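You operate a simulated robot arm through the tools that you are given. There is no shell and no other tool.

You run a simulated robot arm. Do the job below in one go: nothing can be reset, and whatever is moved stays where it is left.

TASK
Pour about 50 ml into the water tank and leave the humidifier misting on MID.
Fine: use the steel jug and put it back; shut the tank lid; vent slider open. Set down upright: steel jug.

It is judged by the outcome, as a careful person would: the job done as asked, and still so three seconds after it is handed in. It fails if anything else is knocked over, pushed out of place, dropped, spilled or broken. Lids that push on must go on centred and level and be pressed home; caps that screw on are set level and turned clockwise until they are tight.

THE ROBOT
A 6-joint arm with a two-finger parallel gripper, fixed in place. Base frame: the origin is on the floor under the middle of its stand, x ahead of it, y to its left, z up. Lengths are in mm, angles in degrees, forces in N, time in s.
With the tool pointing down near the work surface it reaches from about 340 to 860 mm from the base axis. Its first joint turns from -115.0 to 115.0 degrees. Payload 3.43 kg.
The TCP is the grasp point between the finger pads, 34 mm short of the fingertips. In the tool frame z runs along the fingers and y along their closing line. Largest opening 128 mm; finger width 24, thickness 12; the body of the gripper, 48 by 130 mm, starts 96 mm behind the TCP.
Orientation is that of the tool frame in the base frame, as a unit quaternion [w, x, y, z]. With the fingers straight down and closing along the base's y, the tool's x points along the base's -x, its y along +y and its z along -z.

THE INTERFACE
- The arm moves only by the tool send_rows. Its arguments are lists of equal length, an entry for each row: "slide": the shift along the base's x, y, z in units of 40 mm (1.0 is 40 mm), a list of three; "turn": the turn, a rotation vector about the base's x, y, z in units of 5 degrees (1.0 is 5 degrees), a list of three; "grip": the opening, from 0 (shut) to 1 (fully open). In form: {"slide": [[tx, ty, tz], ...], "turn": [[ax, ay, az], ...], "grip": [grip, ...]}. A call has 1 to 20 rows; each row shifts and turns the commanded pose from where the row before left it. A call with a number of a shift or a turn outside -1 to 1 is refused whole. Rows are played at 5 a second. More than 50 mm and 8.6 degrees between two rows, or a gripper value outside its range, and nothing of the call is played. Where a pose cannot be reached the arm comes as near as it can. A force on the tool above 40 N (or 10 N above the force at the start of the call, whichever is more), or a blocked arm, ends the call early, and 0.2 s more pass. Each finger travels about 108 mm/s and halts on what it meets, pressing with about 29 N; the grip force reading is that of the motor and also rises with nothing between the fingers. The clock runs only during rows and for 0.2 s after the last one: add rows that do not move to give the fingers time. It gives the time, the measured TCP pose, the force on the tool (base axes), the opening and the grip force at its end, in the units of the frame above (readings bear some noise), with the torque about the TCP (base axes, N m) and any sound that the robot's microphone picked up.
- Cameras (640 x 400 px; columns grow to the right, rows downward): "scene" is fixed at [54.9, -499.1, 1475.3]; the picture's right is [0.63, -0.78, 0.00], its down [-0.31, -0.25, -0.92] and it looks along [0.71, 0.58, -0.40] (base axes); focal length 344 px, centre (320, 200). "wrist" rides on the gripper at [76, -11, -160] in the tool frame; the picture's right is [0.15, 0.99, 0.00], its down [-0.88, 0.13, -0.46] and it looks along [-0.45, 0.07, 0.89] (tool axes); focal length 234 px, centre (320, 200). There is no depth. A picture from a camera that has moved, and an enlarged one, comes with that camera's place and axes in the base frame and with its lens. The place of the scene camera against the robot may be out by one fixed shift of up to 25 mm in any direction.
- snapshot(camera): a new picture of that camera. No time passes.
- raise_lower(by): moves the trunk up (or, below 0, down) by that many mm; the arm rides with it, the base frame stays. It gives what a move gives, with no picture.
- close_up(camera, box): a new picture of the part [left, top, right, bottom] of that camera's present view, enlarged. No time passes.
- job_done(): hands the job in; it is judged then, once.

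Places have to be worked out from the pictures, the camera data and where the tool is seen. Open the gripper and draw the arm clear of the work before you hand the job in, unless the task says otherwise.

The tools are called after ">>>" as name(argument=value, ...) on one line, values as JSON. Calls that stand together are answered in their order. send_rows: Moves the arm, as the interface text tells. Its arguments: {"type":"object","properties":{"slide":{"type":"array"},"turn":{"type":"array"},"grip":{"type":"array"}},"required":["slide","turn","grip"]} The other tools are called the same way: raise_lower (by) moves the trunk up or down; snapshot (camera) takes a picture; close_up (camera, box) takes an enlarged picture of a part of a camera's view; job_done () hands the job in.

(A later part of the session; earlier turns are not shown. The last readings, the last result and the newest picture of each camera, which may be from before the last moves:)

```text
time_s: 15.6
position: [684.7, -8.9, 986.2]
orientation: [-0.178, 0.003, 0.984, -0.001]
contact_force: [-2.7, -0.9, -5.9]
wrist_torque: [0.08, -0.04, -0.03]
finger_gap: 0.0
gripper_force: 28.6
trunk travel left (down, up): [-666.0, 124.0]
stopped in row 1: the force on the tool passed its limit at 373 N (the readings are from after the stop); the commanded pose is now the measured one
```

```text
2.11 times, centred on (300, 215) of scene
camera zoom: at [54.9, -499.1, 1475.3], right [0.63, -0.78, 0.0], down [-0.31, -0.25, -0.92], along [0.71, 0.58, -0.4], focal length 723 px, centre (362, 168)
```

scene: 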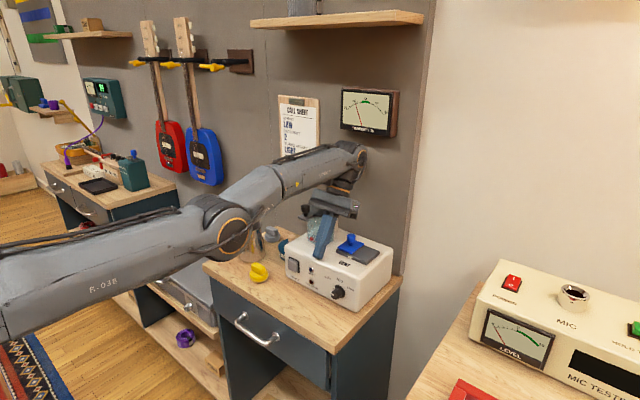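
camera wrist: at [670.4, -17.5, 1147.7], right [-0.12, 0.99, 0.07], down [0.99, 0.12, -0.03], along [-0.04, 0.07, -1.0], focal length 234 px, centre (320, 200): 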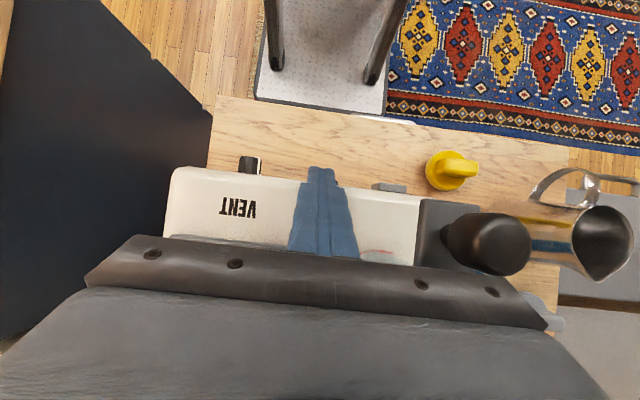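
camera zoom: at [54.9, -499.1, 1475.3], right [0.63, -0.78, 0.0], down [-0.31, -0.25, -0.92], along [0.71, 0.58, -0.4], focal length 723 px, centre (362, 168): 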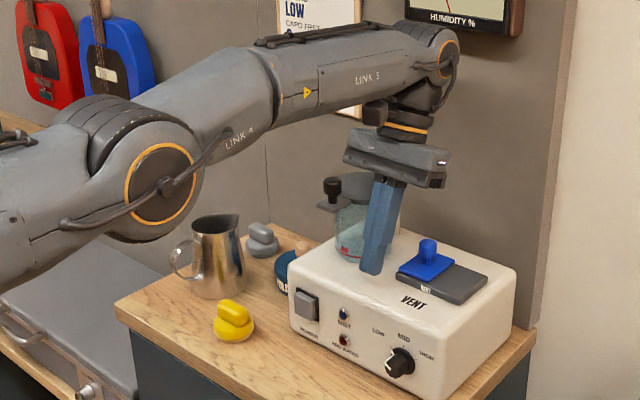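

The arm came free: force is near zero and the tool is lifting off, with nothing displaced. I'll rise slowly and bring the tool back toward vertical.

>>> send_rows(slide=[[0, 0, 0.3], [0, 0, 0.4], [0, 0, 0.4]], turn=[[0, 0, 0], [0, 0, 0], [0, 0, 0]], grip=[0, 0, 0])

>>> close_up(camera="scene", box=[180, 120, 420, 310])

```text
time_s: 15.8
position: [681.2, -8.0, 971.3]
orientation: [-0.205, 0.002, 0.979, -0.002]
contact_force: [153.2, 1.1, 236.1]
wrist_torque: [0.0, -5.03, -0.08]
finger_gap: 0.0
gripper_force: 28.8
trunk travel left (down, up): [-666.0, 124.0]
stopped in row 1: the force on the tool passed its limit at 693 N (the readings are from after the stop); the commanded pose is now the measured one
```

```text
2.11 times, centred on (300, 215) of scene
camera zoom: at [54.9, -499.1, 1475.3], right [0.63, -0.78, 0.0], down [-0.31, -0.25, -0.92], along [0.71, 0.58, -0.4], focal length 723 px, centre (362, 168)
```

zoom: 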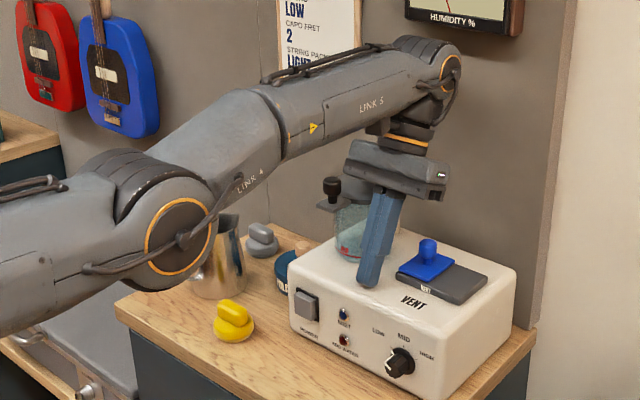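

The arm is bouncing on the housing rather than holding. I'll use the trunk again in small calls so it settles and the contact unloads.

>>> raise_lower(by=100)

>>> close_up(camera="scene", box=[180, 120, 420, 310])

```text
time_s: 16.1
position: [710.7, -8.5, 969.3]
orientation: [-0.187, 0.004, 0.982, -0.002]
contact_force: [92.2, 0.6, 243.4]
wrist_torque: [0.25, -2.73, -0.1]
finger_gap: 0.0
gripper_force: 29.0
trunk travel left (down, up): [-667.0, 123.0]
stopped: the force on the tool passed its limit at 302 N (the readings are from after the stop); the commanded pose is now the measured one
```

```text
2.11 times, centred on (300, 215) of scene
camera zoom: at [54.9, -499.1, 1475.3], right [0.63, -0.78, 0.0], down [-0.31, -0.25, -0.92], along [0.71, 0.58, -0.4], focal length 723 px, centre (362, 168)
```

zoom: 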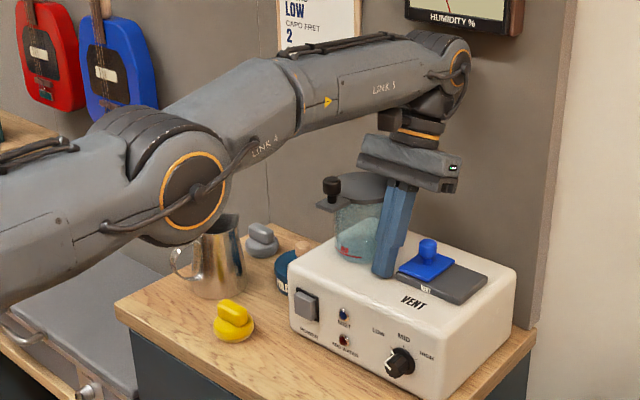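

The elbow has risen again and the fingertips rest on the housing top. I'll command up and back with the tool rotating toward vertical, which brings the wrist away from the wall.

>>> send_rows(slide=[[-0.5, 0, 0.8], [-0.5, 0, 0.8], [-0.5, 0, 0.8], [-0.5, 0, 0.5], [0, 0, 0]], turn=[[0, -1, 0], [0, -1, 0], [0, -1, 0], [0, -1, 0], [0, 0, 0]], grip=[0, 0, 0, 0, 0])

>>> close_up(camera="scene", box=[180, 120, 420, 310])

```text
time_s: 16.4
position: [706.2, -8.8, 970.5]
orientation: [-0.141, 0.004, 0.99, -0.003]
contact_force: [137.7, -3.0, 222.6]
wrist_torque: [-0.02, -5.45, 0.13]
finger_gap: 0.0
gripper_force: 28.8
out of reach, approached as far as the arm can: row 1
trunk travel left (down, up): [-667.0, 123.0]
stopped in row 1: the force on the tool passed its limit at 276 N (the readings are from after the stop); the commanded pose is now the measured one
```

```text
2.11 times, centred on (300, 215) of scene
camera zoom: at [54.9, -499.1, 1475.3], right [0.63, -0.78, 0.0], down [-0.31, -0.25, -0.92], along [0.71, 0.58, -0.4], focal length 723 px, centre (362, 168)
```

zoom: 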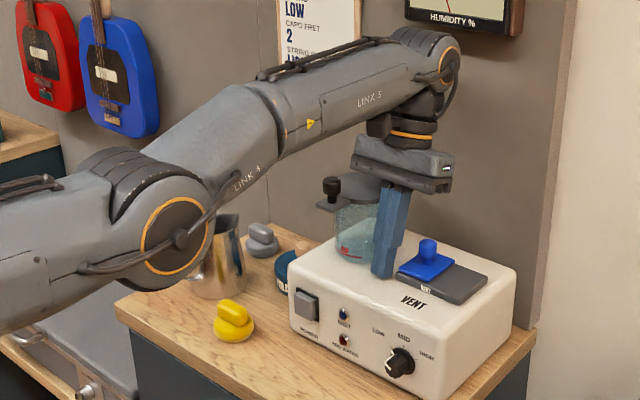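

I see a pattern: zero-motion calls and trunk raises lift the elbow, while moving rows drive it down. I'll use hold calls to let the arm settle.

>>> send_rows(slide=[[0, 0, 0], [0, 0, 0], [0, 0, 0], [0, 0, 0]], turn=[[0, 0, 0], [0, 0, 0], [0, 0, 0], [0, 0, 0]], grip=[0, 0, 0, 0])

>>> close_up(camera="scene", box=[180, 120, 420, 310])

```text
time_s: 16.7
position: [734.5, -8.4, 976.6]
orientation: [-0.134, 0.005, 0.991, -0.003]
contact_force: [5.7, -0.7, 16.3]
wrist_torque: [0.02, 0.02, -0.03]
finger_gap: 0.0
gripper_force: 28.6
trunk travel left (down, up): [-667.0, 123.0]
stopped in row 1: the force on the tool passed its limit at 393 N (the readings are from after the stop); the commanded pose is now the measured one
```

```text
2.11 times, centred on (300, 215) of scene
camera zoom: at [54.9, -499.1, 1475.3], right [0.63, -0.78, 0.0], down [-0.31, -0.25, -0.92], along [0.71, 0.58, -0.4], focal length 723 px, centre (362, 168)
```

zoom: 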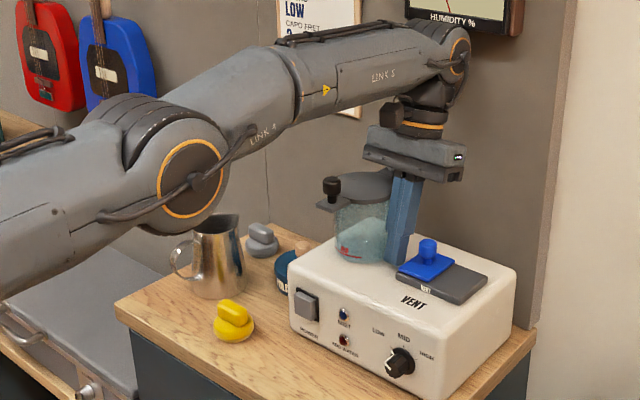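

It's free again with nearly no contact force. Another hold call will show whether it stays put.

>>> send_rows(slide=[[0, 0, 0], [0, 0, 0]], turn=[[0, 0, 0], [0, 0, 0]], grip=[0, 0])

>>> close_up(camera="scene", box=[180, 120, 420, 310])

```text
time_s: 16.9
position: [727.3, -7.4, 972.3]
orientation: [-0.136, 0.004, 0.991, -0.003]
contact_force: [140.3, -3.2, 175.5]
wrist_torque: [0.06, -5.53, -0.18]
finger_gap: 0.0
gripper_force: 29.3
trunk travel left (down, up): [-667.0, 123.0]
stopped in row 1: the force on the tool passed its limit at 263 N (the readings are from after the stop); the commanded pose is now the measured one
```

```text
2.11 times, centred on (300, 215) of scene
camera zoom: at [54.9, -499.1, 1475.3], right [0.63, -0.78, 0.0], down [-0.31, -0.25, -0.92], along [0.71, 0.58, -0.4], focal length 723 px, centre (362, 168)
```

zoom: 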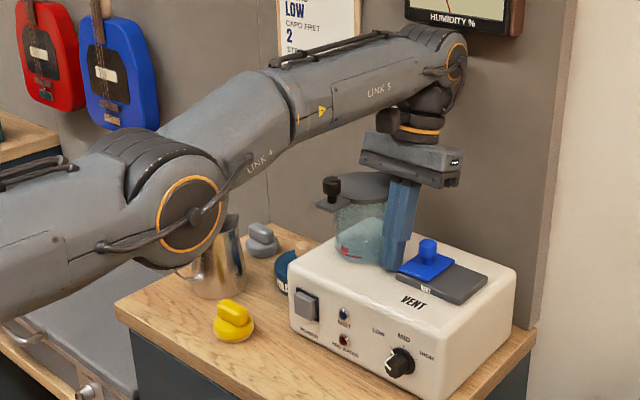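

The bounce is decaying. I'll send more hold calls to let it settle.

>>> send_rows(slide=[[0, 0, 0], [0, 0, 0]], turn=[[0, 0, 0], [0, 0, 0]], grip=[0, 0])

>>> send_rows(slide=[[0, 0, 0], [0, 0, 0]], turn=[[0, 0, 0], [0, 0, 0]], grip=[0, 0])

>>> close_up(camera="scene", box=[180, 120, 420, 310])

```text
time_s: 17.4
position: [696.4, -7.5, 969.9]
orientation: [-0.236, 0.003, 0.972, -0.005]
contact_force: [67.1, -1.9, 287.3]
wrist_torque: [0.19, -0.65, -0.07]
finger_gap: 0.1
gripper_force: 29.3
trunk travel left (down, up): [-667.0, 123.0]
stopped in row 2: the force on the tool passed its limit at 244 N (the readings are from after the stop); the commanded pose is now the measured one
```

```text
time_s: 18.2
position: [701.5, -6.7, 970.9]
orientation: [-0.141, 0.006, 0.99, -0.005]
contact_force: [123.6, -3.9, 157.6]
wrist_torque: [0.04, -4.83, -0.47]
finger_gap: 0.0
gripper_force: 28.6
trunk travel left (down, up): [-667.0, 123.0]
stopped in row 2: the arm was blocked; the commanded pose is now the measured one
```

```text
2.11 times, centred on (300, 215) of scene
camera zoom: at [54.9, -499.1, 1475.3], right [0.63, -0.78, 0.0], down [-0.31, -0.25, -0.92], along [0.71, 0.58, -0.4], focal length 723 px, centre (362, 168)
```

zoom: 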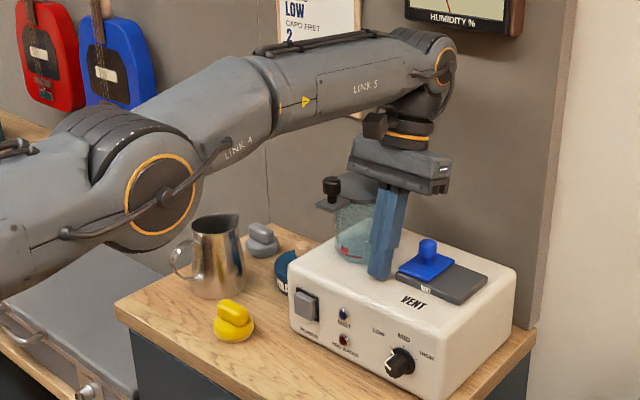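

Calls are lasting longer and the pressing force is falling (158 N). I'll keep holding, then unload with the trunk.

>>> send_rows(slide=[[0, 0, 0], [0, 0, 0], [0, 0, 0]], turn=[[0, 0, 0], [0, 0, 0], [0, 0, 0]], grip=[0, 0, 0])

>>> close_up(camera="scene", box=[180, 120, 420, 310])

```text
time_s: 18.6
position: [733.5, -8.0, 1000.9]
orientation: [-0.121, 0.006, 0.993, -0.004]
contact_force: [-1.5, 0.0, 4.6]
wrist_torque: [0.01, -0.28, 0.01]
finger_gap: 0.0
gripper_force: 28.8
trunk travel left (down, up): [-667.0, 123.0]
stopped in row 2: the force on the tool passed its limit at 273 N (the readings are from after the stop); the commanded pose is now the measured one
```

```text
2.11 times, centred on (300, 215) of scene
camera zoom: at [54.9, -499.1, 1475.3], right [0.63, -0.78, 0.0], down [-0.31, -0.25, -0.92], along [0.71, 0.58, -0.4], focal length 723 px, centre (362, 168)
```

zoom: 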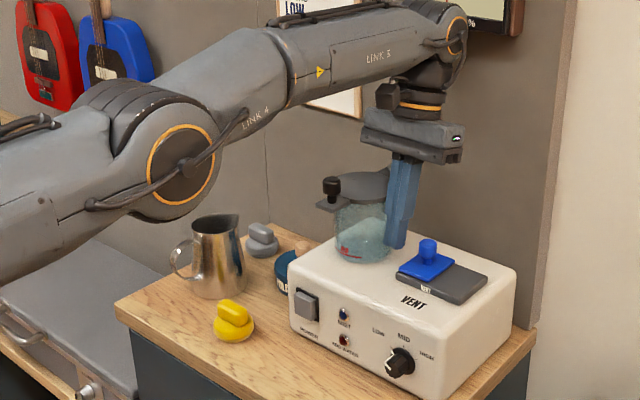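

The tool is free again at z≈1001 and the elbow keeps rising toward its proper side. I'll hold again.

>>> send_rows(slide=[[0, 0, 0], [0, 0, 0], [0, 0, 0]], turn=[[0, 0, 0], [0, 0, 0], [0, 0, 0]], grip=[0, 0, 0])

>>> close_up(camera="scene", box=[180, 120, 420, 310])

```text
time_s: 18.9
position: [717.0, -7.4, 971.2]
orientation: [-0.145, 0.006, 0.989, -0.005]
contact_force: [101.3, -3.9, 251.1]
wrist_torque: [-0.07, -4.02, -0.09]
finger_gap: 0.0
gripper_force: 28.7
trunk travel left (down, up): [-667.0, 123.0]
stopped in row 1: the force on the tool passed its limit at 386 N (the readings are from after the stop); the commanded pose is now the measured one
```

```text
2.11 times, centred on (300, 215) of scene
camera zoom: at [54.9, -499.1, 1475.3], right [0.63, -0.78, 0.0], down [-0.31, -0.25, -0.92], along [0.71, 0.58, -0.4], focal length 723 px, centre (362, 168)
```

zoom: 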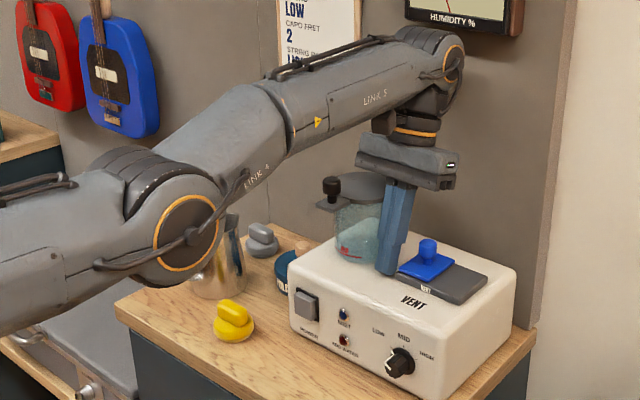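

The arm seems to have a wound-up servo, so each reset keeps the bias. From this pinned state I'll command a modest up-and-back offset and then hold, letting it unwind toward a pose clear of the housing.

>>> send_rows(slide=[[-0.2, 0, 0.5], [0, 0, 0], [0, 0, 0], [0, 0, 0], [0, 0, 0], [0, 0, 0]], turn=[[0, -0.3, 0], [0, 0, 0], [0, 0, 0], [0, 0, 0], [0, 0, 0], [0, 0, 0]], grip=[0, 0, 0, 0, 0, 0])

>>> close_up(camera="scene", box=[180, 120, 420, 310])

```text
time_s: 19.3
position: [699.2, -7.7, 971.4]
orientation: [-0.202, 0.006, 0.979, -0.005]
contact_force: [-65.6, -64.8, -47.2]
wrist_torque: [2.53, -1.68, -1.29]
finger_gap: 0.1
gripper_force: 28.9
trunk travel left (down, up): [-667.0, 123.0]
stopped in row 2: the arm was blocked; the commanded pose is now the measured one
```

```text
2.11 times, centred on (300, 215) of scene
camera zoom: at [54.9, -499.1, 1475.3], right [0.63, -0.78, 0.0], down [-0.31, -0.25, -0.92], along [0.71, 0.58, -0.4], focal length 723 px, centre (362, 168)
```

zoom: 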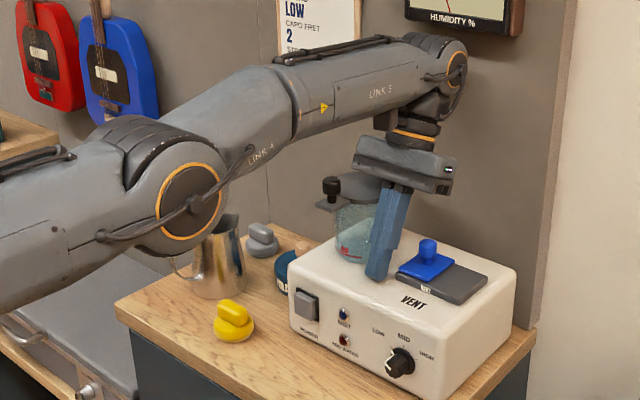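

Contact has lessened. I'll repeat the same modest up-and-back offset with holding.

>>> send_rows(slide=[[-0.2, 0, 0.5], [0, 0, 0], [0, 0, 0], [0, 0, 0], [0, 0, 0], [0, 0, 0]], turn=[[0, 0, 0], [0, 0, 0], [0, 0, 0], [0, 0, 0], [0, 0, 0], [0, 0, 0]], grip=[0, 0, 0, 0, 0, 0])

>>> close_up(camera="scene", box=[180, 120, 420, 310])

```text
time_s: 19.7
position: [673.1, -6.3, 970.1]
orientation: [-0.236, 0.005, 0.972, -0.006]
contact_force: [141.8, -1.2, 231.1]
wrist_torque: [-0.04, -4.01, -0.27]
finger_gap: 0.1
gripper_force: 29.0
trunk travel left (down, up): [-667.0, 123.0]
stopped in row 1: the force on the tool passed its limit at 214 N (the readings are from after the stop); the commanded pose is now the measured one
```

```text
2.11 times, centred on (300, 215) of scene
camera zoom: at [54.9, -499.1, 1475.3], right [0.63, -0.78, 0.0], down [-0.31, -0.25, -0.92], along [0.71, 0.58, -0.4], focal length 723 px, centre (362, 168)
```

zoom: 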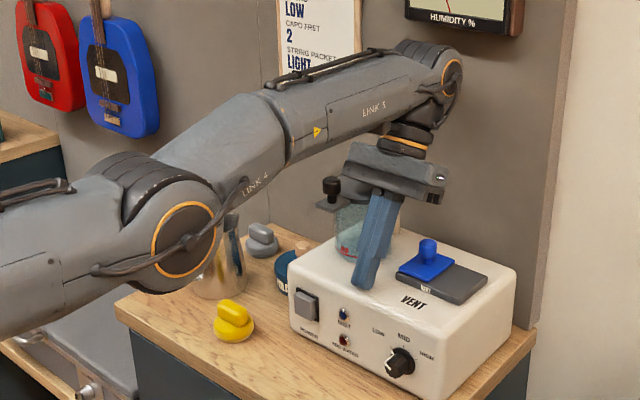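

Before trying more, I'll check that the humidifier and the other items are unchanged against my first close-up.

>>> close_up(camera="scene", box=[200, 180, 420, 320])

>>> snapshot(camera="wrist")

>>> snapshot(camera="scene")

```text
2.86 times, centred on (310, 250) of scene
camera zoom: at [54.9, -499.1, 1475.3], right [0.63, -0.78, 0.0], down [-0.31, -0.25, -0.92], along [0.71, 0.58, -0.4], focal length 982 px, centre (349, 57)
```

zoom: 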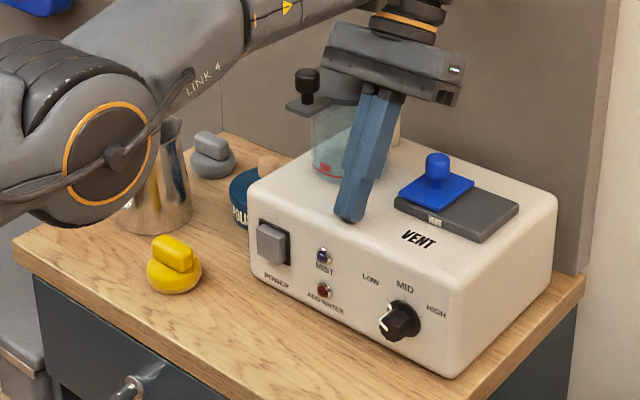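

```text
taken
camera wrist: at [678.8, -14.5, 1148.1], right [-0.12, 0.99, 0.05], down [0.99, 0.12, 0.0], along [-0.01, 0.05, -1.0], focal length 234 px, centre (320, 200)
```

wrist: 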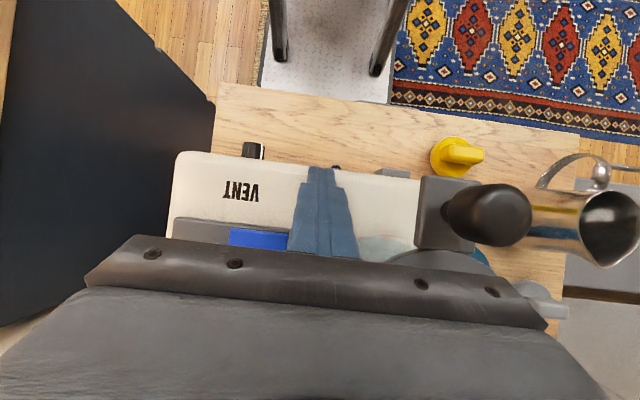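

```text
taken
```

scene: 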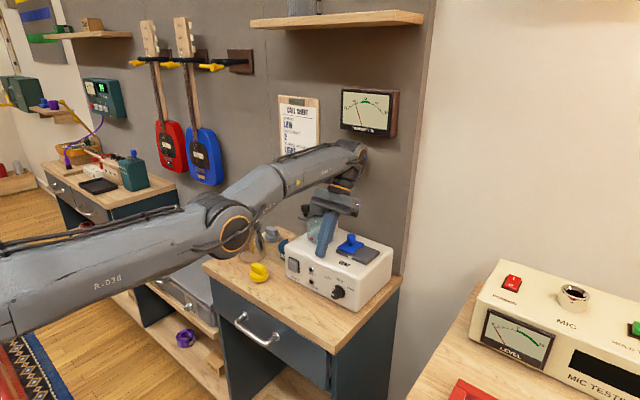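

Everything is still exactly in place. The wrist-centre calculation (about 290 mm behind the TCP) puts the wrist against the wall at x≈805, so the arm is wedged between the wall and the housing. I'll rotate the tool toward vertical about the TCP, shifting slightly to −y to stay clear of the lid knob, which should pull the wrist off the wall.

>>> send_rows(slide=[[0, -0.2, 0.1], [0, -0.2, 0.1], [0, -0.2, 0.1], [0, -0.2, 0.1], [0, 0, 0]], turn=[[0, -1, 0], [0, -1, 0], [0, -1, 0], [0, -1, 0], [0, 0, 0]], grip=[0, 0, 0, 0, 0])

>>> close_up(camera="scene", box=[180, 120, 420, 310])

```text
time_s: 20.1
position: [653.0, -9.5, 968.3]
orientation: [-0.289, 0.001, 0.957, 0.0]
contact_force: [67.4, -6.0, 197.2]
wrist_torque: [9.2, -6.98, -4.83]
finger_gap: 0.0
gripper_force: 29.3
trunk travel left (down, up): [-667.0, 123.0]
stopped in row 2: the arm was blocked; the commanded pose is now the measured one
```

```text
2.11 times, centred on (300, 215) of scene
camera zoom: at [54.9, -499.1, 1475.3], right [0.63, -0.78, 0.0], down [-0.31, -0.25, -0.92], along [0.71, 0.58, -0.4], focal length 723 px, centre (362, 168)
```

zoom: 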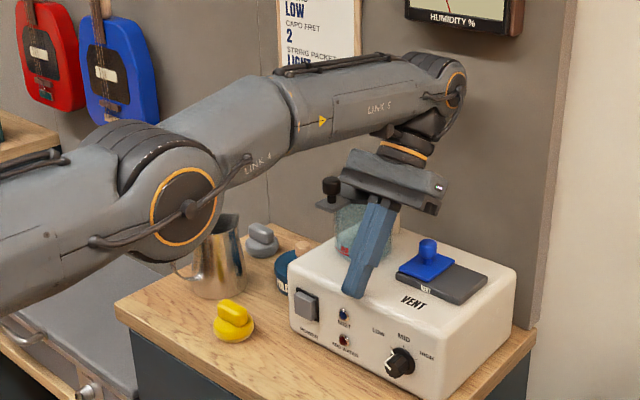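

The wrist is still jammed on the wall as the elbow tries to straighten. Swinging the base sideways moves the straightened arm away from the wall, so I'll shift toward −y. The fingertips pass in front of the slider, so that path is clear.

>>> send_rows(slide=[[0, -0.7, 0.2], [0, -0.7, 0.2], [0, -0.7, 0.2], [0, -0.7, 0.2]], turn=[[0, 0, 0], [0, 0, 0], [0, 0, 0], [0, 0, 0]], grip=[0, 0, 0, 0])

>>> close_up(camera="scene", box=[180, 120, 420, 310])

```text
time_s: 20.4
position: [652.0, -10.8, 967.9]
orientation: [-0.274, 0.008, 0.962, -0.001]
contact_force: [114.9, 26.7, 329.0]
wrist_torque: [0.74, 37.07, -19.01]
finger_gap: 0.0
gripper_force: 28.7
trunk travel left (down, up): [-667.0, 123.0]
stopped in row 1: the arm was blocked; the commanded pose is now the measured one
```

```text
2.11 times, centred on (300, 215) of scene
camera zoom: at [54.9, -499.1, 1475.3], right [0.63, -0.78, 0.0], down [-0.31, -0.25, -0.92], along [0.71, 0.58, -0.4], focal length 723 px, centre (362, 168)
```

zoom: 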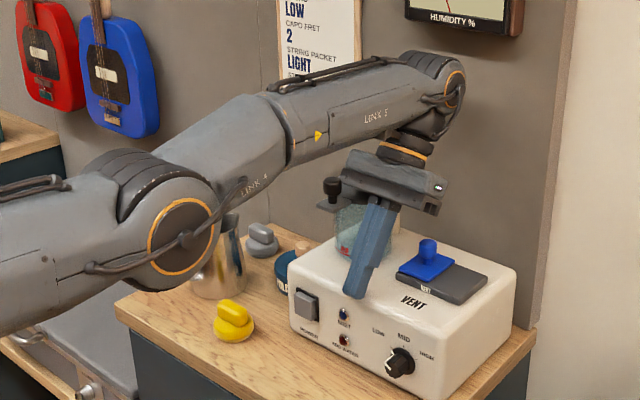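

Still pinned. A hold call has freed it before, so I'll use one now.

>>> send_rows(slide=[[0, 0, 0], [0, 0, 0], [0, 0, 0]], turn=[[0, 0, 0], [0, 0, 0], [0, 0, 0]], grip=[0, 0, 0])

>>> close_up(camera="scene", box=[180, 120, 420, 310])

```text
time_s: 21.3
position: [651.4, -11.3, 968.8]
orientation: [-0.26, 0.036, 0.965, -0.005]
contact_force: [208.3, 27.5, 340.2]
wrist_torque: [3.31, 59.56, -33.17]
finger_gap: 0.0
gripper_force: 29.1
trunk travel left (down, up): [-667.0, 123.0]
stopped in row 3: the force on the tool passed its limit at 419 N (the readings are from after the stop); the commanded pose is now the measured one
```

```text
2.11 times, centred on (300, 215) of scene
camera zoom: at [54.9, -499.1, 1475.3], right [0.63, -0.78, 0.0], down [-0.31, -0.25, -0.92], along [0.71, 0.58, -0.4], focal length 723 px, centre (362, 168)
```

zoom: 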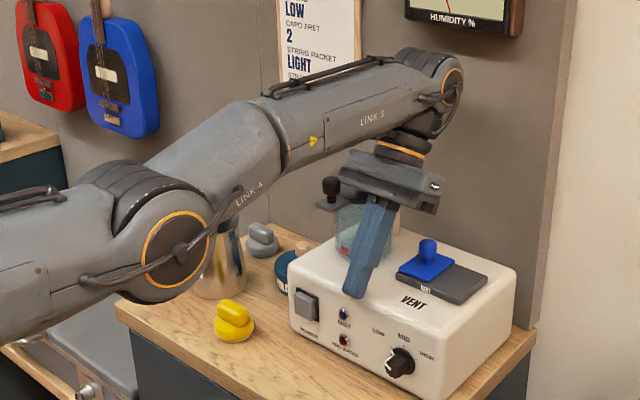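

The large torque (59 N·m) points to a contact about 250 mm above the TCP. That's the gripper's camera pressing on the forearm because the wrist is folded so far. I'll unfold by moving the tool +x and up while rotating it toward vertical, which also takes it off the lid knob.

>>> send_rows(slide=[[0.5, 0, 0.4], [0.5, 0, 0.4], [0.5, 0, 0.4], [0, 0, 0]], turn=[[0, -0.9, 0], [0, -0.9, 0], [0, -0.9, 0], [0, 0, 0]], grip=[0, 0, 0, 0])

>>> close_up(camera="scene", box=[180, 120, 420, 310])

```text
time_s: 21.9
position: [651.6, -11.4, 968.9]
orientation: [-0.268, 0.032, 0.963, -0.005]
contact_force: [100.5, -7.3, 321.5]
wrist_torque: [6.06, 23.75, -14.59]
finger_gap: 0.0
gripper_force: 29.0
out of reach, approached as far as the arm can: row 2
trunk travel left (down, up): [-667.0, 123.0]
stopped in row 2: the arm was blocked; the commanded pose is now the measured one
```

```text
2.11 times, centred on (300, 215) of scene
camera zoom: at [54.9, -499.1, 1475.3], right [0.63, -0.78, 0.0], down [-0.31, -0.25, -0.92], along [0.71, 0.58, -0.4], focal length 723 px, centre (362, 168)
```

zoom: 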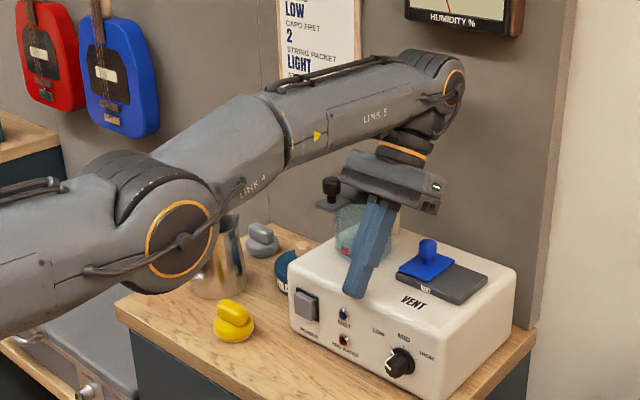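

Forces and torque have dropped (torque 60 → 24 N·m), so this direction helps. I'll repeat it in small steps.

>>> send_rows(slide=[[0.4, 0, 0.3], [0, 0, 0], [0, 0, 0], [0, 0, 0]], turn=[[0, -0.6, 0], [0, 0, 0], [0, 0, 0], [0, 0, 0]], grip=[0, 0, 0, 0])

>>> close_up(camera="scene", box=[180, 120, 420, 310])

```text
time_s: 22.5
position: [681.3, -8.2, 990.5]
orientation: [-0.228, 0.031, 0.973, -0.006]
contact_force: [14.0, 1.2, 61.0]
wrist_torque: [-0.04, -1.71, 0.02]
finger_gap: 0.0
gripper_force: 29.1
out of reach, approached as far as the arm can: row 1
trunk travel left (down, up): [-667.0, 123.0]
stopped in row 2: the arm was blocked; the commanded pose is now the measured one
```

```text
2.11 times, centred on (300, 215) of scene
camera zoom: at [54.9, -499.1, 1475.3], right [0.63, -0.78, 0.0], down [-0.31, -0.25, -0.92], along [0.71, 0.58, -0.4], focal length 723 px, centre (362, 168)
```

zoom: 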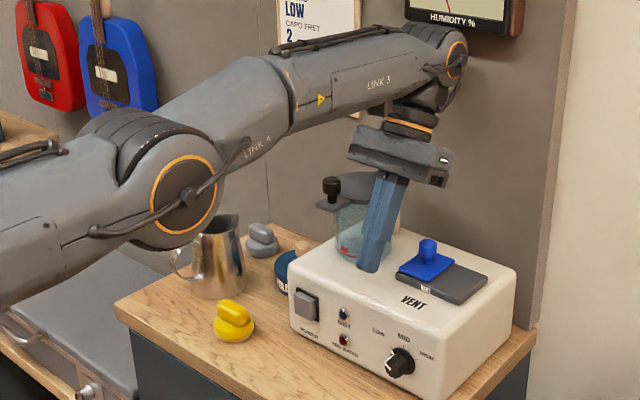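

Nearly free now at z≈990. I'll continue upward with the tool straightening.

>>> send_rows(slide=[[0, 0, 0.9], [0, 0, 0.5], [0, 0, 0], [0, 0, 0]], turn=[[0, -0.8, 0], [0, -0.8, 0], [0, 0, 0], [0, 0, 0]], grip=[0, 0, 0, 0])

>>> close_up(camera="scene", box=[180, 120, 420, 310])

```text
time_s: 22.8
position: [671.3, -4.9, 969.3]
orientation: [-0.27, 0.03, 0.962, -0.009]
contact_force: [94.3, 12.4, 287.0]
wrist_torque: [0.59, -1.09, 0.38]
finger_gap: 0.0
gripper_force: 29.5
out of reach, approached as far as the arm can: row 1
trunk travel left (down, up): [-667.0, 123.0]
stopped in row 1: the force on the tool passed its limit at 687 N (the readings are from after the stop); the commanded pose is now the measured one
```

```text
2.11 times, centred on (300, 215) of scene
camera zoom: at [54.9, -499.1, 1475.3], right [0.63, -0.78, 0.0], down [-0.31, -0.25, -0.92], along [0.71, 0.58, -0.4], focal length 723 px, centre (362, 168)
```

zoom: 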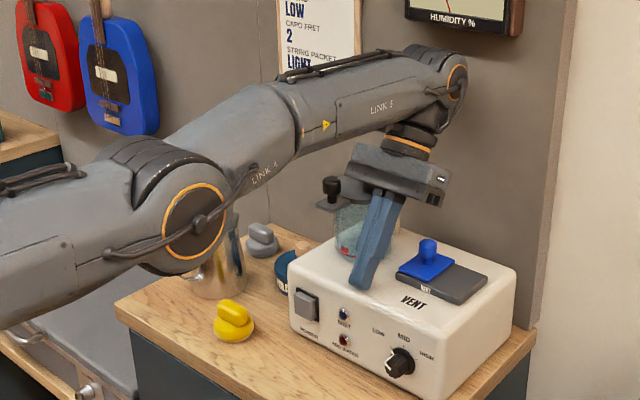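

The large steps and the rebound keep tripping the stop. I'll try a very slow, fine ramp in the direction that helped (+x, up, toward vertical) so the arm can follow without bouncing.

>>> send_rows(slide=[[0.02, 0, 0.02], [0.03, 0, 0.03], [0.04, 0, 0.04], [0.04, 0, 0.04], [0.04, 0, 0.04], [0.04, 0, 0.04], [0.04, 0, 0.04], [0.04, 0, 0.04], [0.04, 0, 0.04], [0.04, 0, 0.04], [0.04, 0, 0.04], [0.04, 0, 0.04], [0.04, 0, 0.04], [0.04, 0, 0.04], [0.04, 0, 0.04]], turn=[[0, -0.05, 0], [0, -0.05, 0], [0, -0.08, 0], [0, -0.08, 0], [0, -0.08, 0], [0, -0.08, 0], [0, -0.08, 0], [0, -0.08, 0], [0, -0.08, 0], [0, -0.08, 0], [0, -0.08, 0], [0, -0.08, 0], [0, -0.08, 0], [0, -0.08, 0], [0, -0.08, 0]], grip=[0, 0, 0, 0, 0, 0, 0, 0, 0, 0, 0, 0, 0, 0, 0])

>>> close_up(camera="scene", box=[180, 120, 420, 310])

```text
time_s: 23.3
position: [671.1, -6.3, 969.5]
orientation: [-0.253, 0.029, 0.967, -0.007]
contact_force: [97.2, 21.0, 285.5]
wrist_torque: [0.81, -1.67, 0.75]
finger_gap: 0.0
gripper_force: 28.7
trunk travel left (down, up): [-667.0, 123.0]
stopped in row 2: the arm was blocked; the commanded pose is now the measured one
```

```text
2.11 times, centred on (300, 215) of scene
camera zoom: at [54.9, -499.1, 1475.3], right [0.63, -0.78, 0.0], down [-0.31, -0.25, -0.92], along [0.71, 0.58, -0.4], focal length 723 px, centre (362, 168)
```

zoom: 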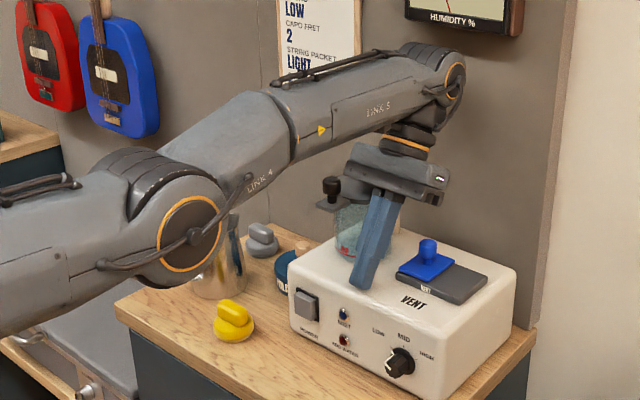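

Even tiny commands read as blocked, so the arm's joint target must sit below the measured pose. The trunk move that was cut short at the shelf may have left its bookkeeping off: every target would come out about 100 mm too low. I'll test with a brief trunk-down call, which should shrink that mismatch if I'm right.

>>> raise_lower(by=-20)

>>> close_up(camera="scene", box=[180, 120, 420, 310])

```text
time_s: 23.7
position: [680.5, -9.1, 969.9]
orientation: [-0.241, 0.031, 0.97, -0.006]
contact_force: [-81.3, 3.6, 364.6]
wrist_torque: [1.46, 4.9, -0.05]
finger_gap: 0.1
gripper_force: 29.5
trunk travel left (down, up): [-659.0, 131.0]
stopped: the arm was blocked; the commanded pose is now the measured one
```

```text
2.11 times, centred on (300, 215) of scene
camera zoom: at [54.9, -499.1, 1475.3], right [0.63, -0.78, 0.0], down [-0.31, -0.25, -0.92], along [0.71, 0.58, -0.4], focal length 723 px, centre (362, 168)
```

zoom: 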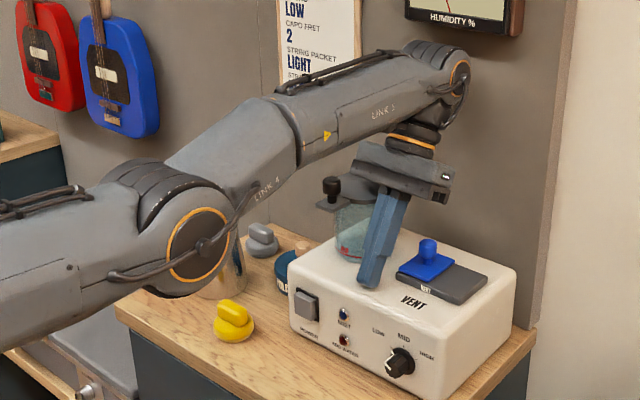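

The trunk really does move a few mm per call. My best explanation is that arm targets have used the pre-collision trunk height, about 61 mm off, ever since that aborted −65 mm trunk move. Raising the trunk back by that amount should cancel the offset, so I'll repeat raise calls.

>>> raise_lower(by=100)

>>> raise_lower(by=100)

>>> close_up(camera="scene", box=[180, 120, 420, 310])

```text
time_s: 24.1
position: [713.6, -8.0, 987.7]
orientation: [-0.171, 0.031, 0.985, -0.005]
contact_force: [-1.0, 0.3, 0.4]
wrist_torque: [-0.01, -0.11, 0.0]
finger_gap: 0.2
gripper_force: 28.4
trunk travel left (down, up): [-666.0, 124.0]
stopped: the arm was blocked; the commanded pose is now the measured one
```

```text
time_s: 24.4
position: [704.3, -6.6, 970.9]
orientation: [-0.182, 0.031, 0.983, -0.008]
contact_force: [27.8, -9.7, 183.5]
wrist_torque: [-0.14, -0.88, -0.31]
finger_gap: 0.3
gripper_force: 29.3
trunk travel left (down, up): [-667.0, 123.0]
stopped: the force on the tool passed its limit at 218 N (the readings are from after the stop); the commanded pose is now the measured one
```

```text
2.11 times, centred on (300, 215) of scene
camera zoom: at [54.9, -499.1, 1475.3], right [0.63, -0.78, 0.0], down [-0.31, -0.25, -0.92], along [0.71, 0.58, -0.4], focal length 723 px, centre (362, 168)
```

zoom: 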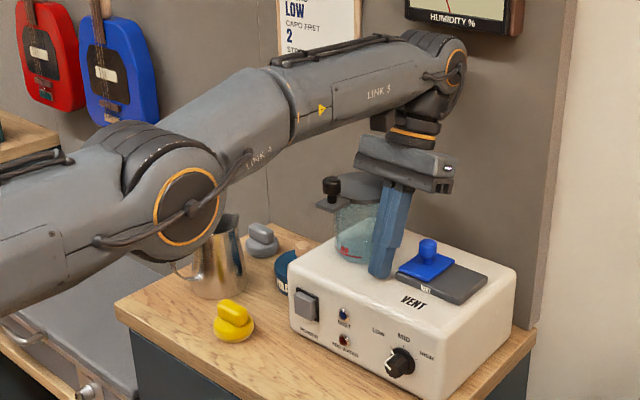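

The raises do move the trunk and the slams are getting milder (218 N). I'll keep raising.

>>> raise_lower(by=100)

>>> raise_lower(by=100)

>>> raise_lower(by=100)

>>> raise_lower(by=100)

>>> close_up(camera="scene", box=[180, 120, 420, 310])

```text
time_s: 24.8
position: [723.7, -8.0, 996.6]
orientation: [-0.14, 0.03, 0.99, -0.006]
contact_force: [-0.1, -0.2, -0.3]
wrist_torque: [0.02, 0.08, -0.01]
finger_gap: 0.0
gripper_force: 29.0
trunk travel left (down, up): [-671.0, 119.0]
stopped: the arm was blocked; the commanded pose is now the measured one
```

```text
time_s: 25.1
position: [698.7, -6.8, 971.0]
orientation: [-0.182, 0.029, 0.983, -0.009]
contact_force: [110.3, -3.5, 200.7]
wrist_torque: [-0.15, -3.9, -0.18]
finger_gap: 0.0
gripper_force: 29.1
trunk travel left (down, up): [-675.0, 115.0]
stopped: the arm was blocked; the commanded pose is now the measured one
```

```text
time_s: 25.3
position: [727.1, -7.9, 970.2]
orientation: [-0.154, 0.029, 0.988, -0.008]
contact_force: [110.0, -3.2, 214.5]
wrist_torque: [0.73, -4.07, -0.25]
finger_gap: 0.0
gripper_force: 29.0
trunk travel left (down, up): [-676.0, 114.0]
stopped: the force on the tool passed its limit at 257 N (the readings are from after the stop); the commanded pose is now the measured one
```

```text
time_s: 25.6
position: [703.8, -6.8, 970.6]
orientation: [-0.177, 0.029, 0.984, -0.01]
contact_force: [146.6, -2.2, 186.0]
wrist_torque: [0.13, -5.09, -0.18]
finger_gap: 0.1
gripper_force: 29.1
trunk travel left (down, up): [-678.0, 112.0]
stopped: the force on the tool passed its limit at 270 N (the readings are from after the stop); the commanded pose is now the measured one
```

```text
2.11 times, centred on (300, 215) of scene
camera zoom: at [54.9, -499.1, 1475.3], right [0.63, -0.78, 0.0], down [-0.31, -0.25, -0.92], along [0.71, 0.58, -0.4], focal length 723 px, centre (362, 168)
```

zoom: 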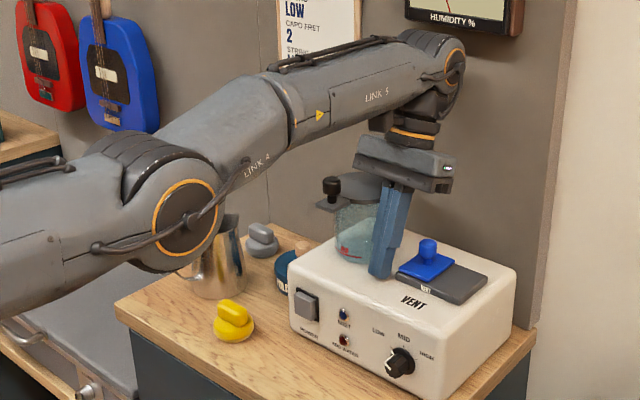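

The trunk is up 23 mm since the collision and still rising step by step. I'll continue.

>>> raise_lower(by=100)

>>> raise_lower(by=100)

>>> raise_lower(by=100)

>>> raise_lower(by=100)

>>> raise_lower(by=100)

>>> raise_lower(by=100)

>>> close_up(camera="scene", box=[180, 120, 420, 310])

```text
time_s: 25.9
position: [702.9, -8.1, 969.6]
orientation: [-0.244, 0.028, 0.969, -0.011]
contact_force: [84.2, 2.1, 283.8]
wrist_torque: [0.09, -1.28, 0.11]
finger_gap: 0.0
gripper_force: 28.8
trunk travel left (down, up): [-682.0, 108.0]
stopped: the force on the tool passed its limit at 258 N (the readings are from after the stop); the commanded pose is now the measured one
```

```text
time_s: 27.3
position: [697.6, -8.0, 988.9]
orientation: [-0.264, 0.029, 0.964, -0.011]
contact_force: [-5.0, 0.0, 3.1]
wrist_torque: [-0.06, -0.58, 0.01]
finger_gap: 0.0
gripper_force: 29.2
trunk travel left (down, up): [-782.0, 8.0]
```

```text
time_s: 27.8
position: [695.7, -7.1, 988.5]
orientation: [-0.262, 0.029, 0.965, -0.01]
contact_force: [1.1, 0.8, -0.3]
wrist_torque: [-0.02, 0.06, -0.01]
finger_gap: 0.1
gripper_force: 28.9
out of reach, approached as far as the arm can: row 1
trunk travel left (down, up): [-790.0, 0.0]
```

```text
time_s: 28.3
position: [695.4, -8.2, 987.9]
orientation: [-0.263, 0.029, 0.964, -0.01]
contact_force: [0.5, 0.2, -0.2]
wrist_torque: [-0.02, 0.0, -0.02]
finger_gap: 0.1
gripper_force: 29.0
out of reach, approached as far as the arm can: row 1
trunk travel left (down, up): [-790.0, 0.0]
```

```text
time_s: 28.8
position: [694.4, -8.6, 988.0]
orientation: [-0.263, 0.029, 0.964, -0.01]
contact_force: [-0.9, 0.5, -0.1]
wrist_torque: [0.03, -0.04, 0.01]
finger_gap: 0.0
gripper_force: 29.7
out of reach, approached as far as the arm can: row 1
trunk travel left (down, up): [-790.0, 0.0]
```

```text
time_s: 29.3
position: [695.0, -7.7, 989.3]
orientation: [-0.262, 0.029, 0.965, -0.011]
contact_force: [0.0, -0.1, -0.1]
wrist_torque: [0.0, 0.02, 0.03]
finger_gap: 0.0
gripper_force: 29.3
out of reach, approached as far as the arm can: row 1
trunk travel left (down, up): [-790.0, 0.0]
```

```text
2.11 times, centred on (300, 215) of scene
camera zoom: at [54.9, -499.1, 1475.3], right [0.63, -0.78, 0.0], down [-0.31, -0.25, -0.92], along [0.71, 0.58, -0.4], focal length 723 px, centre (362, 168)
```

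zoom: 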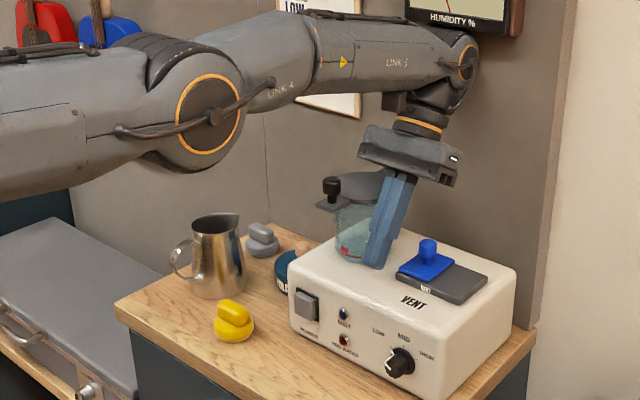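

The arm came free once the trunk passed the offset: the trunk is now at the top, force is zero and the arm is holding steady at (695, −8, 988). I'll retract carefully: back, up, and rotating toward vertical in small rows.

>>> send_rows(slide=[[-0.1, 0, 0.2], [-0.1, 0, 0.2], [-0.15, 0, 0.25], [-0.15, 0, 0.25], [0, 0, 0]], turn=[[0, -0.3, 0], [0, -0.3, 0], [0, -0.4, 0], [0, -0.4, 0], [0, 0, 0]], grip=[0, 0, 0, 0, 0])

>>> snapshot(camera="scene")

```text
time_s: 30.5
position: [710.4, -8.3, 1062.2]
orientation: [-0.169, 0.03, 0.985, -0.008]
contact_force: [-0.6, 0.0, 0.6]
wrist_torque: [-0.03, -0.09, 0.01]
finger_gap: 0.3
gripper_force: 29.1
trunk travel left (down, up): [-790.0, 0.0]
```

```text
taken
```

scene: 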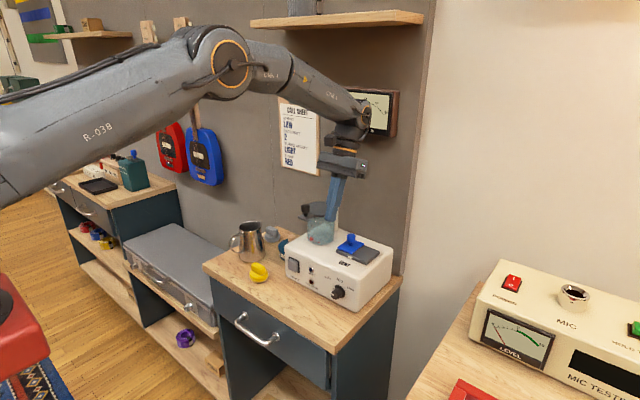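

Control is back and the elbow is up again. I'll draw back from the wall and the meter while levelling the tool to vertical.

>>> send_rows(slide=[[-0.5, 0, 0.2], [-0.6, 0, 0.2], [-0.6, 0, 0.2], [-0.6, 0, 0.2], [-0.6, 0, 0.2], [0, 0, 0]], turn=[[0, -0.5, 0], [0, -0.7, 0], [0, -0.7, 0], [0, -0.7, 0], [0, -0.7, 0], [0, 0, 0]], grip=[0, 0, 0, 0, 0, 0])

>>> snapshot(camera="scene")

```text
time_s: 31.9
position: [589.0, -8.3, 1099.5]
orientation: [-0.029, 0.03, 0.999, -0.004]
contact_force: [0.0, 0.3, 0.7]
wrist_torque: [-0.05, -0.03, -0.04]
finger_gap: 0.0
gripper_force: 29.4
trunk travel left (down, up): [-790.0, 0.0]
```

```text
taken
```

scene: 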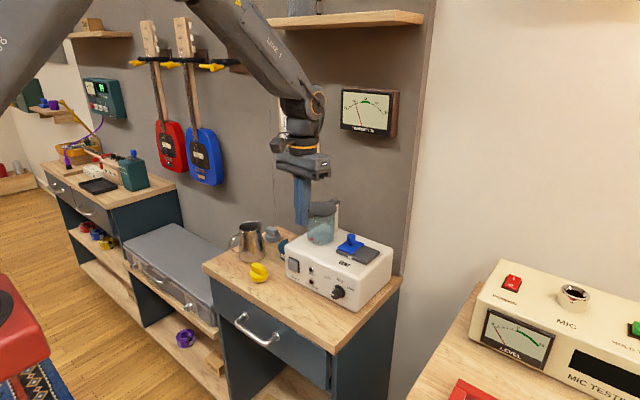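

Control is fully restored. I'll true up the orientation (about −3.3° in y and +3.4° in z), rise in place well in front of the shelf, then lower the trunk so the arm works below the shelf from now on.

>>> send_rows(slide=[[-0.3, 0, 0.8], [-0.3, 0, 0.8], [-0.3, 0, 0.8], [-0.3, 0, 0.8], [0, 0, 0]], turn=[[0.02, -0.17, 0.17], [0.02, -0.17, 0.17], [0.02, -0.16, 0.17], [0.03, -0.16, 0.18], [0, 0, 0]], grip=[0, 0, 0, 0, 0])

>>> raise_lower(by=-190)

>>> snapshot(camera="scene")

>>> close_up(camera="scene", box=[260, 190, 410, 310])

```text
time_s: 33.1
position: [542.4, -7.4, 1229.6]
orientation: [-0.001, 0.002, 1.0, -0.001]
contact_force: [-0.1, 0.1, 0.2]
wrist_torque: [-0.02, 0.02, -0.03]
finger_gap: 0.2
gripper_force: 29.3
trunk travel left (down, up): [-790.0, 0.0]
```

```text
time_s: 35.2
position: [543.8, -7.7, 1038.1]
orientation: [0.0, 0.001, 1.0, 0.0]
contact_force: [0.3, 1.0, -0.4]
wrist_torque: [-0.03, -0.01, 0.01]
finger_gap: 0.0
gripper_force: 29.0
trunk travel left (down, up): [-600.0, 190.0]
```

```text
taken
```

scene: 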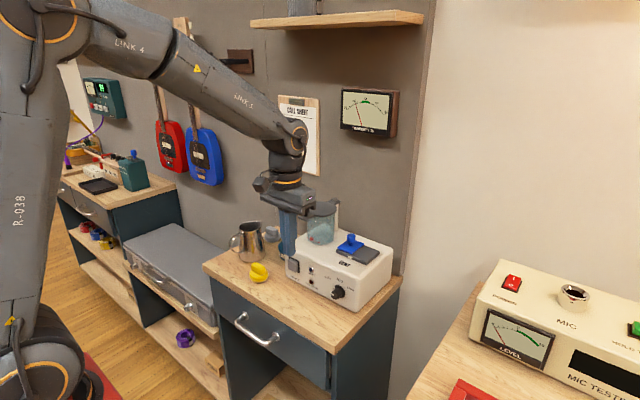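

```text
3.33 times, centred on (335, 250) of scene
camera zoom: at [54.9, -499.1, 1475.3], right [0.63, -0.78, 0.0], down [-0.31, -0.25, -0.92], along [0.71, 0.58, -0.4], focal length 1145 px, centre (270, 33)
```

zoom: 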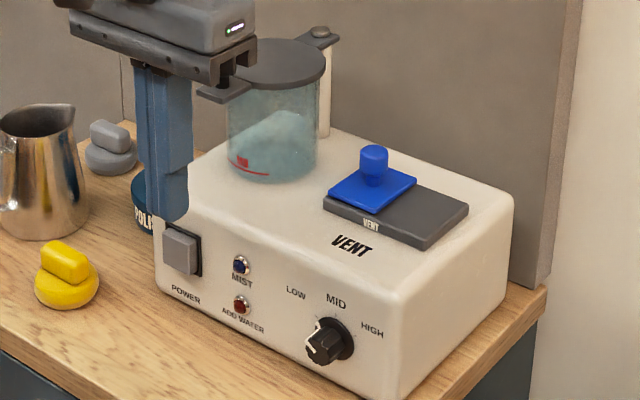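

All items are in place and the arm is in a healthy elbow-up posture below the shelf. I'll take wrist views here to refine positions of the slider knob, front panel and housing.

>>> snapshot(camera="wrist")

>>> close_up(camera="wrist", box=[180, 120, 420, 270])

```text
taken
camera wrist: at [468.5, -17.8, 1198.4], right [-0.14, 0.99, 0.0], down [0.88, 0.13, 0.45], along [0.45, 0.07, -0.89], focal length 234 px, centre (320, 200)
```

wrist: 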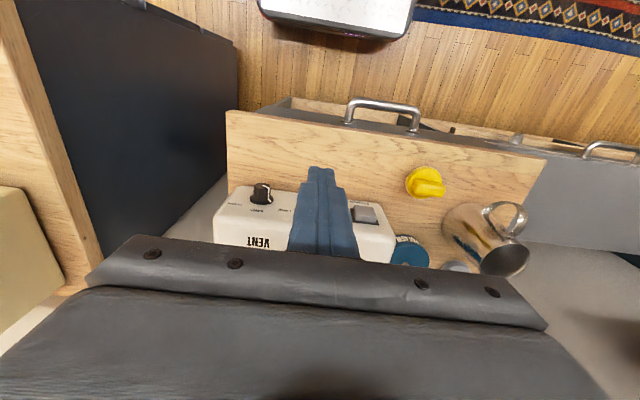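

```text
2.67 times, centred on (300, 195) of wrist
camera zoom: at [468.5, -17.8, 1198.4], right [-0.14, 0.99, 0.0], down [0.88, 0.13, 0.45], along [0.45, 0.07, -0.89], focal length 624 px, centre (373, 213)
```

zoom: 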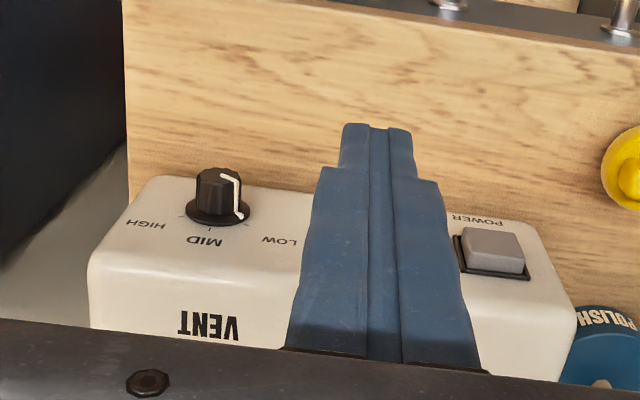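

The front face of the housing is around x≈640 and its top is at z≈934, known from the earlier contact. Now the vent slider: I'll move at this height to just on the +y side of the blue knob, passing clear of the lid.

>>> send_rows(slide=[[0.2, -0.35, 0.05], [0.8, -0.1, 0], [0.9, 0, 0], [0.9, 0, 0], [0.9, 0, 0], [0.9, 0, 0], [0.4, 0, 0], [0, 0, 0]], turn=[[0, 0, 0], [0, 0, 0], [0, 0, 0], [0, 0, 0], [0, 0, 0], [0, 0, 0], [0, 0, 0], [0, 0, 0]], grip=[0, 0, 0, 0, 0, 0, 0, 0])

>>> snapshot(camera="wrist")

>>> close_up(camera="scene", box=[260, 140, 420, 310])

```text
time_s: 37.0
position: [743.1, -25.7, 1037.7]
orientation: [-0.001, 0.001, 1.0, 0.0]
contact_force: [-0.8, 0.1, 0.5]
wrist_torque: [0.02, 0.02, 0.03]
finger_gap: 0.1
gripper_force: 28.6
trunk travel left (down, up): [-600.0, 190.0]
```

```text
taken
camera wrist: at [667.4, -36.3, 1198.3], right [-0.14, 0.99, 0.0], down [0.88, 0.13, 0.45], along [0.45, 0.07, -0.89], focal length 234 px, centre (320, 200)
```

wrist: 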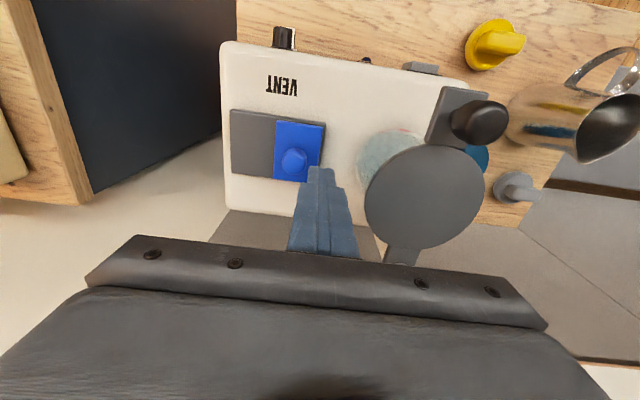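

```text
2.35 times, centred on (340, 225) of scene
camera zoom: at [54.9, -499.1, 1475.3], right [0.63, -0.78, 0.0], down [-0.31, -0.25, -0.92], along [0.71, 0.58, -0.4], focal length 808 px, centre (273, 141)
```

zoom: 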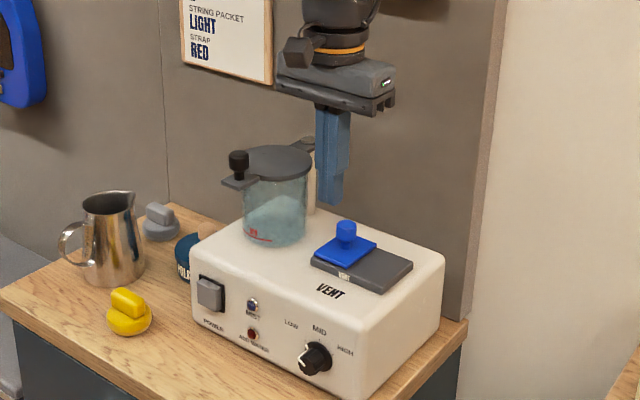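

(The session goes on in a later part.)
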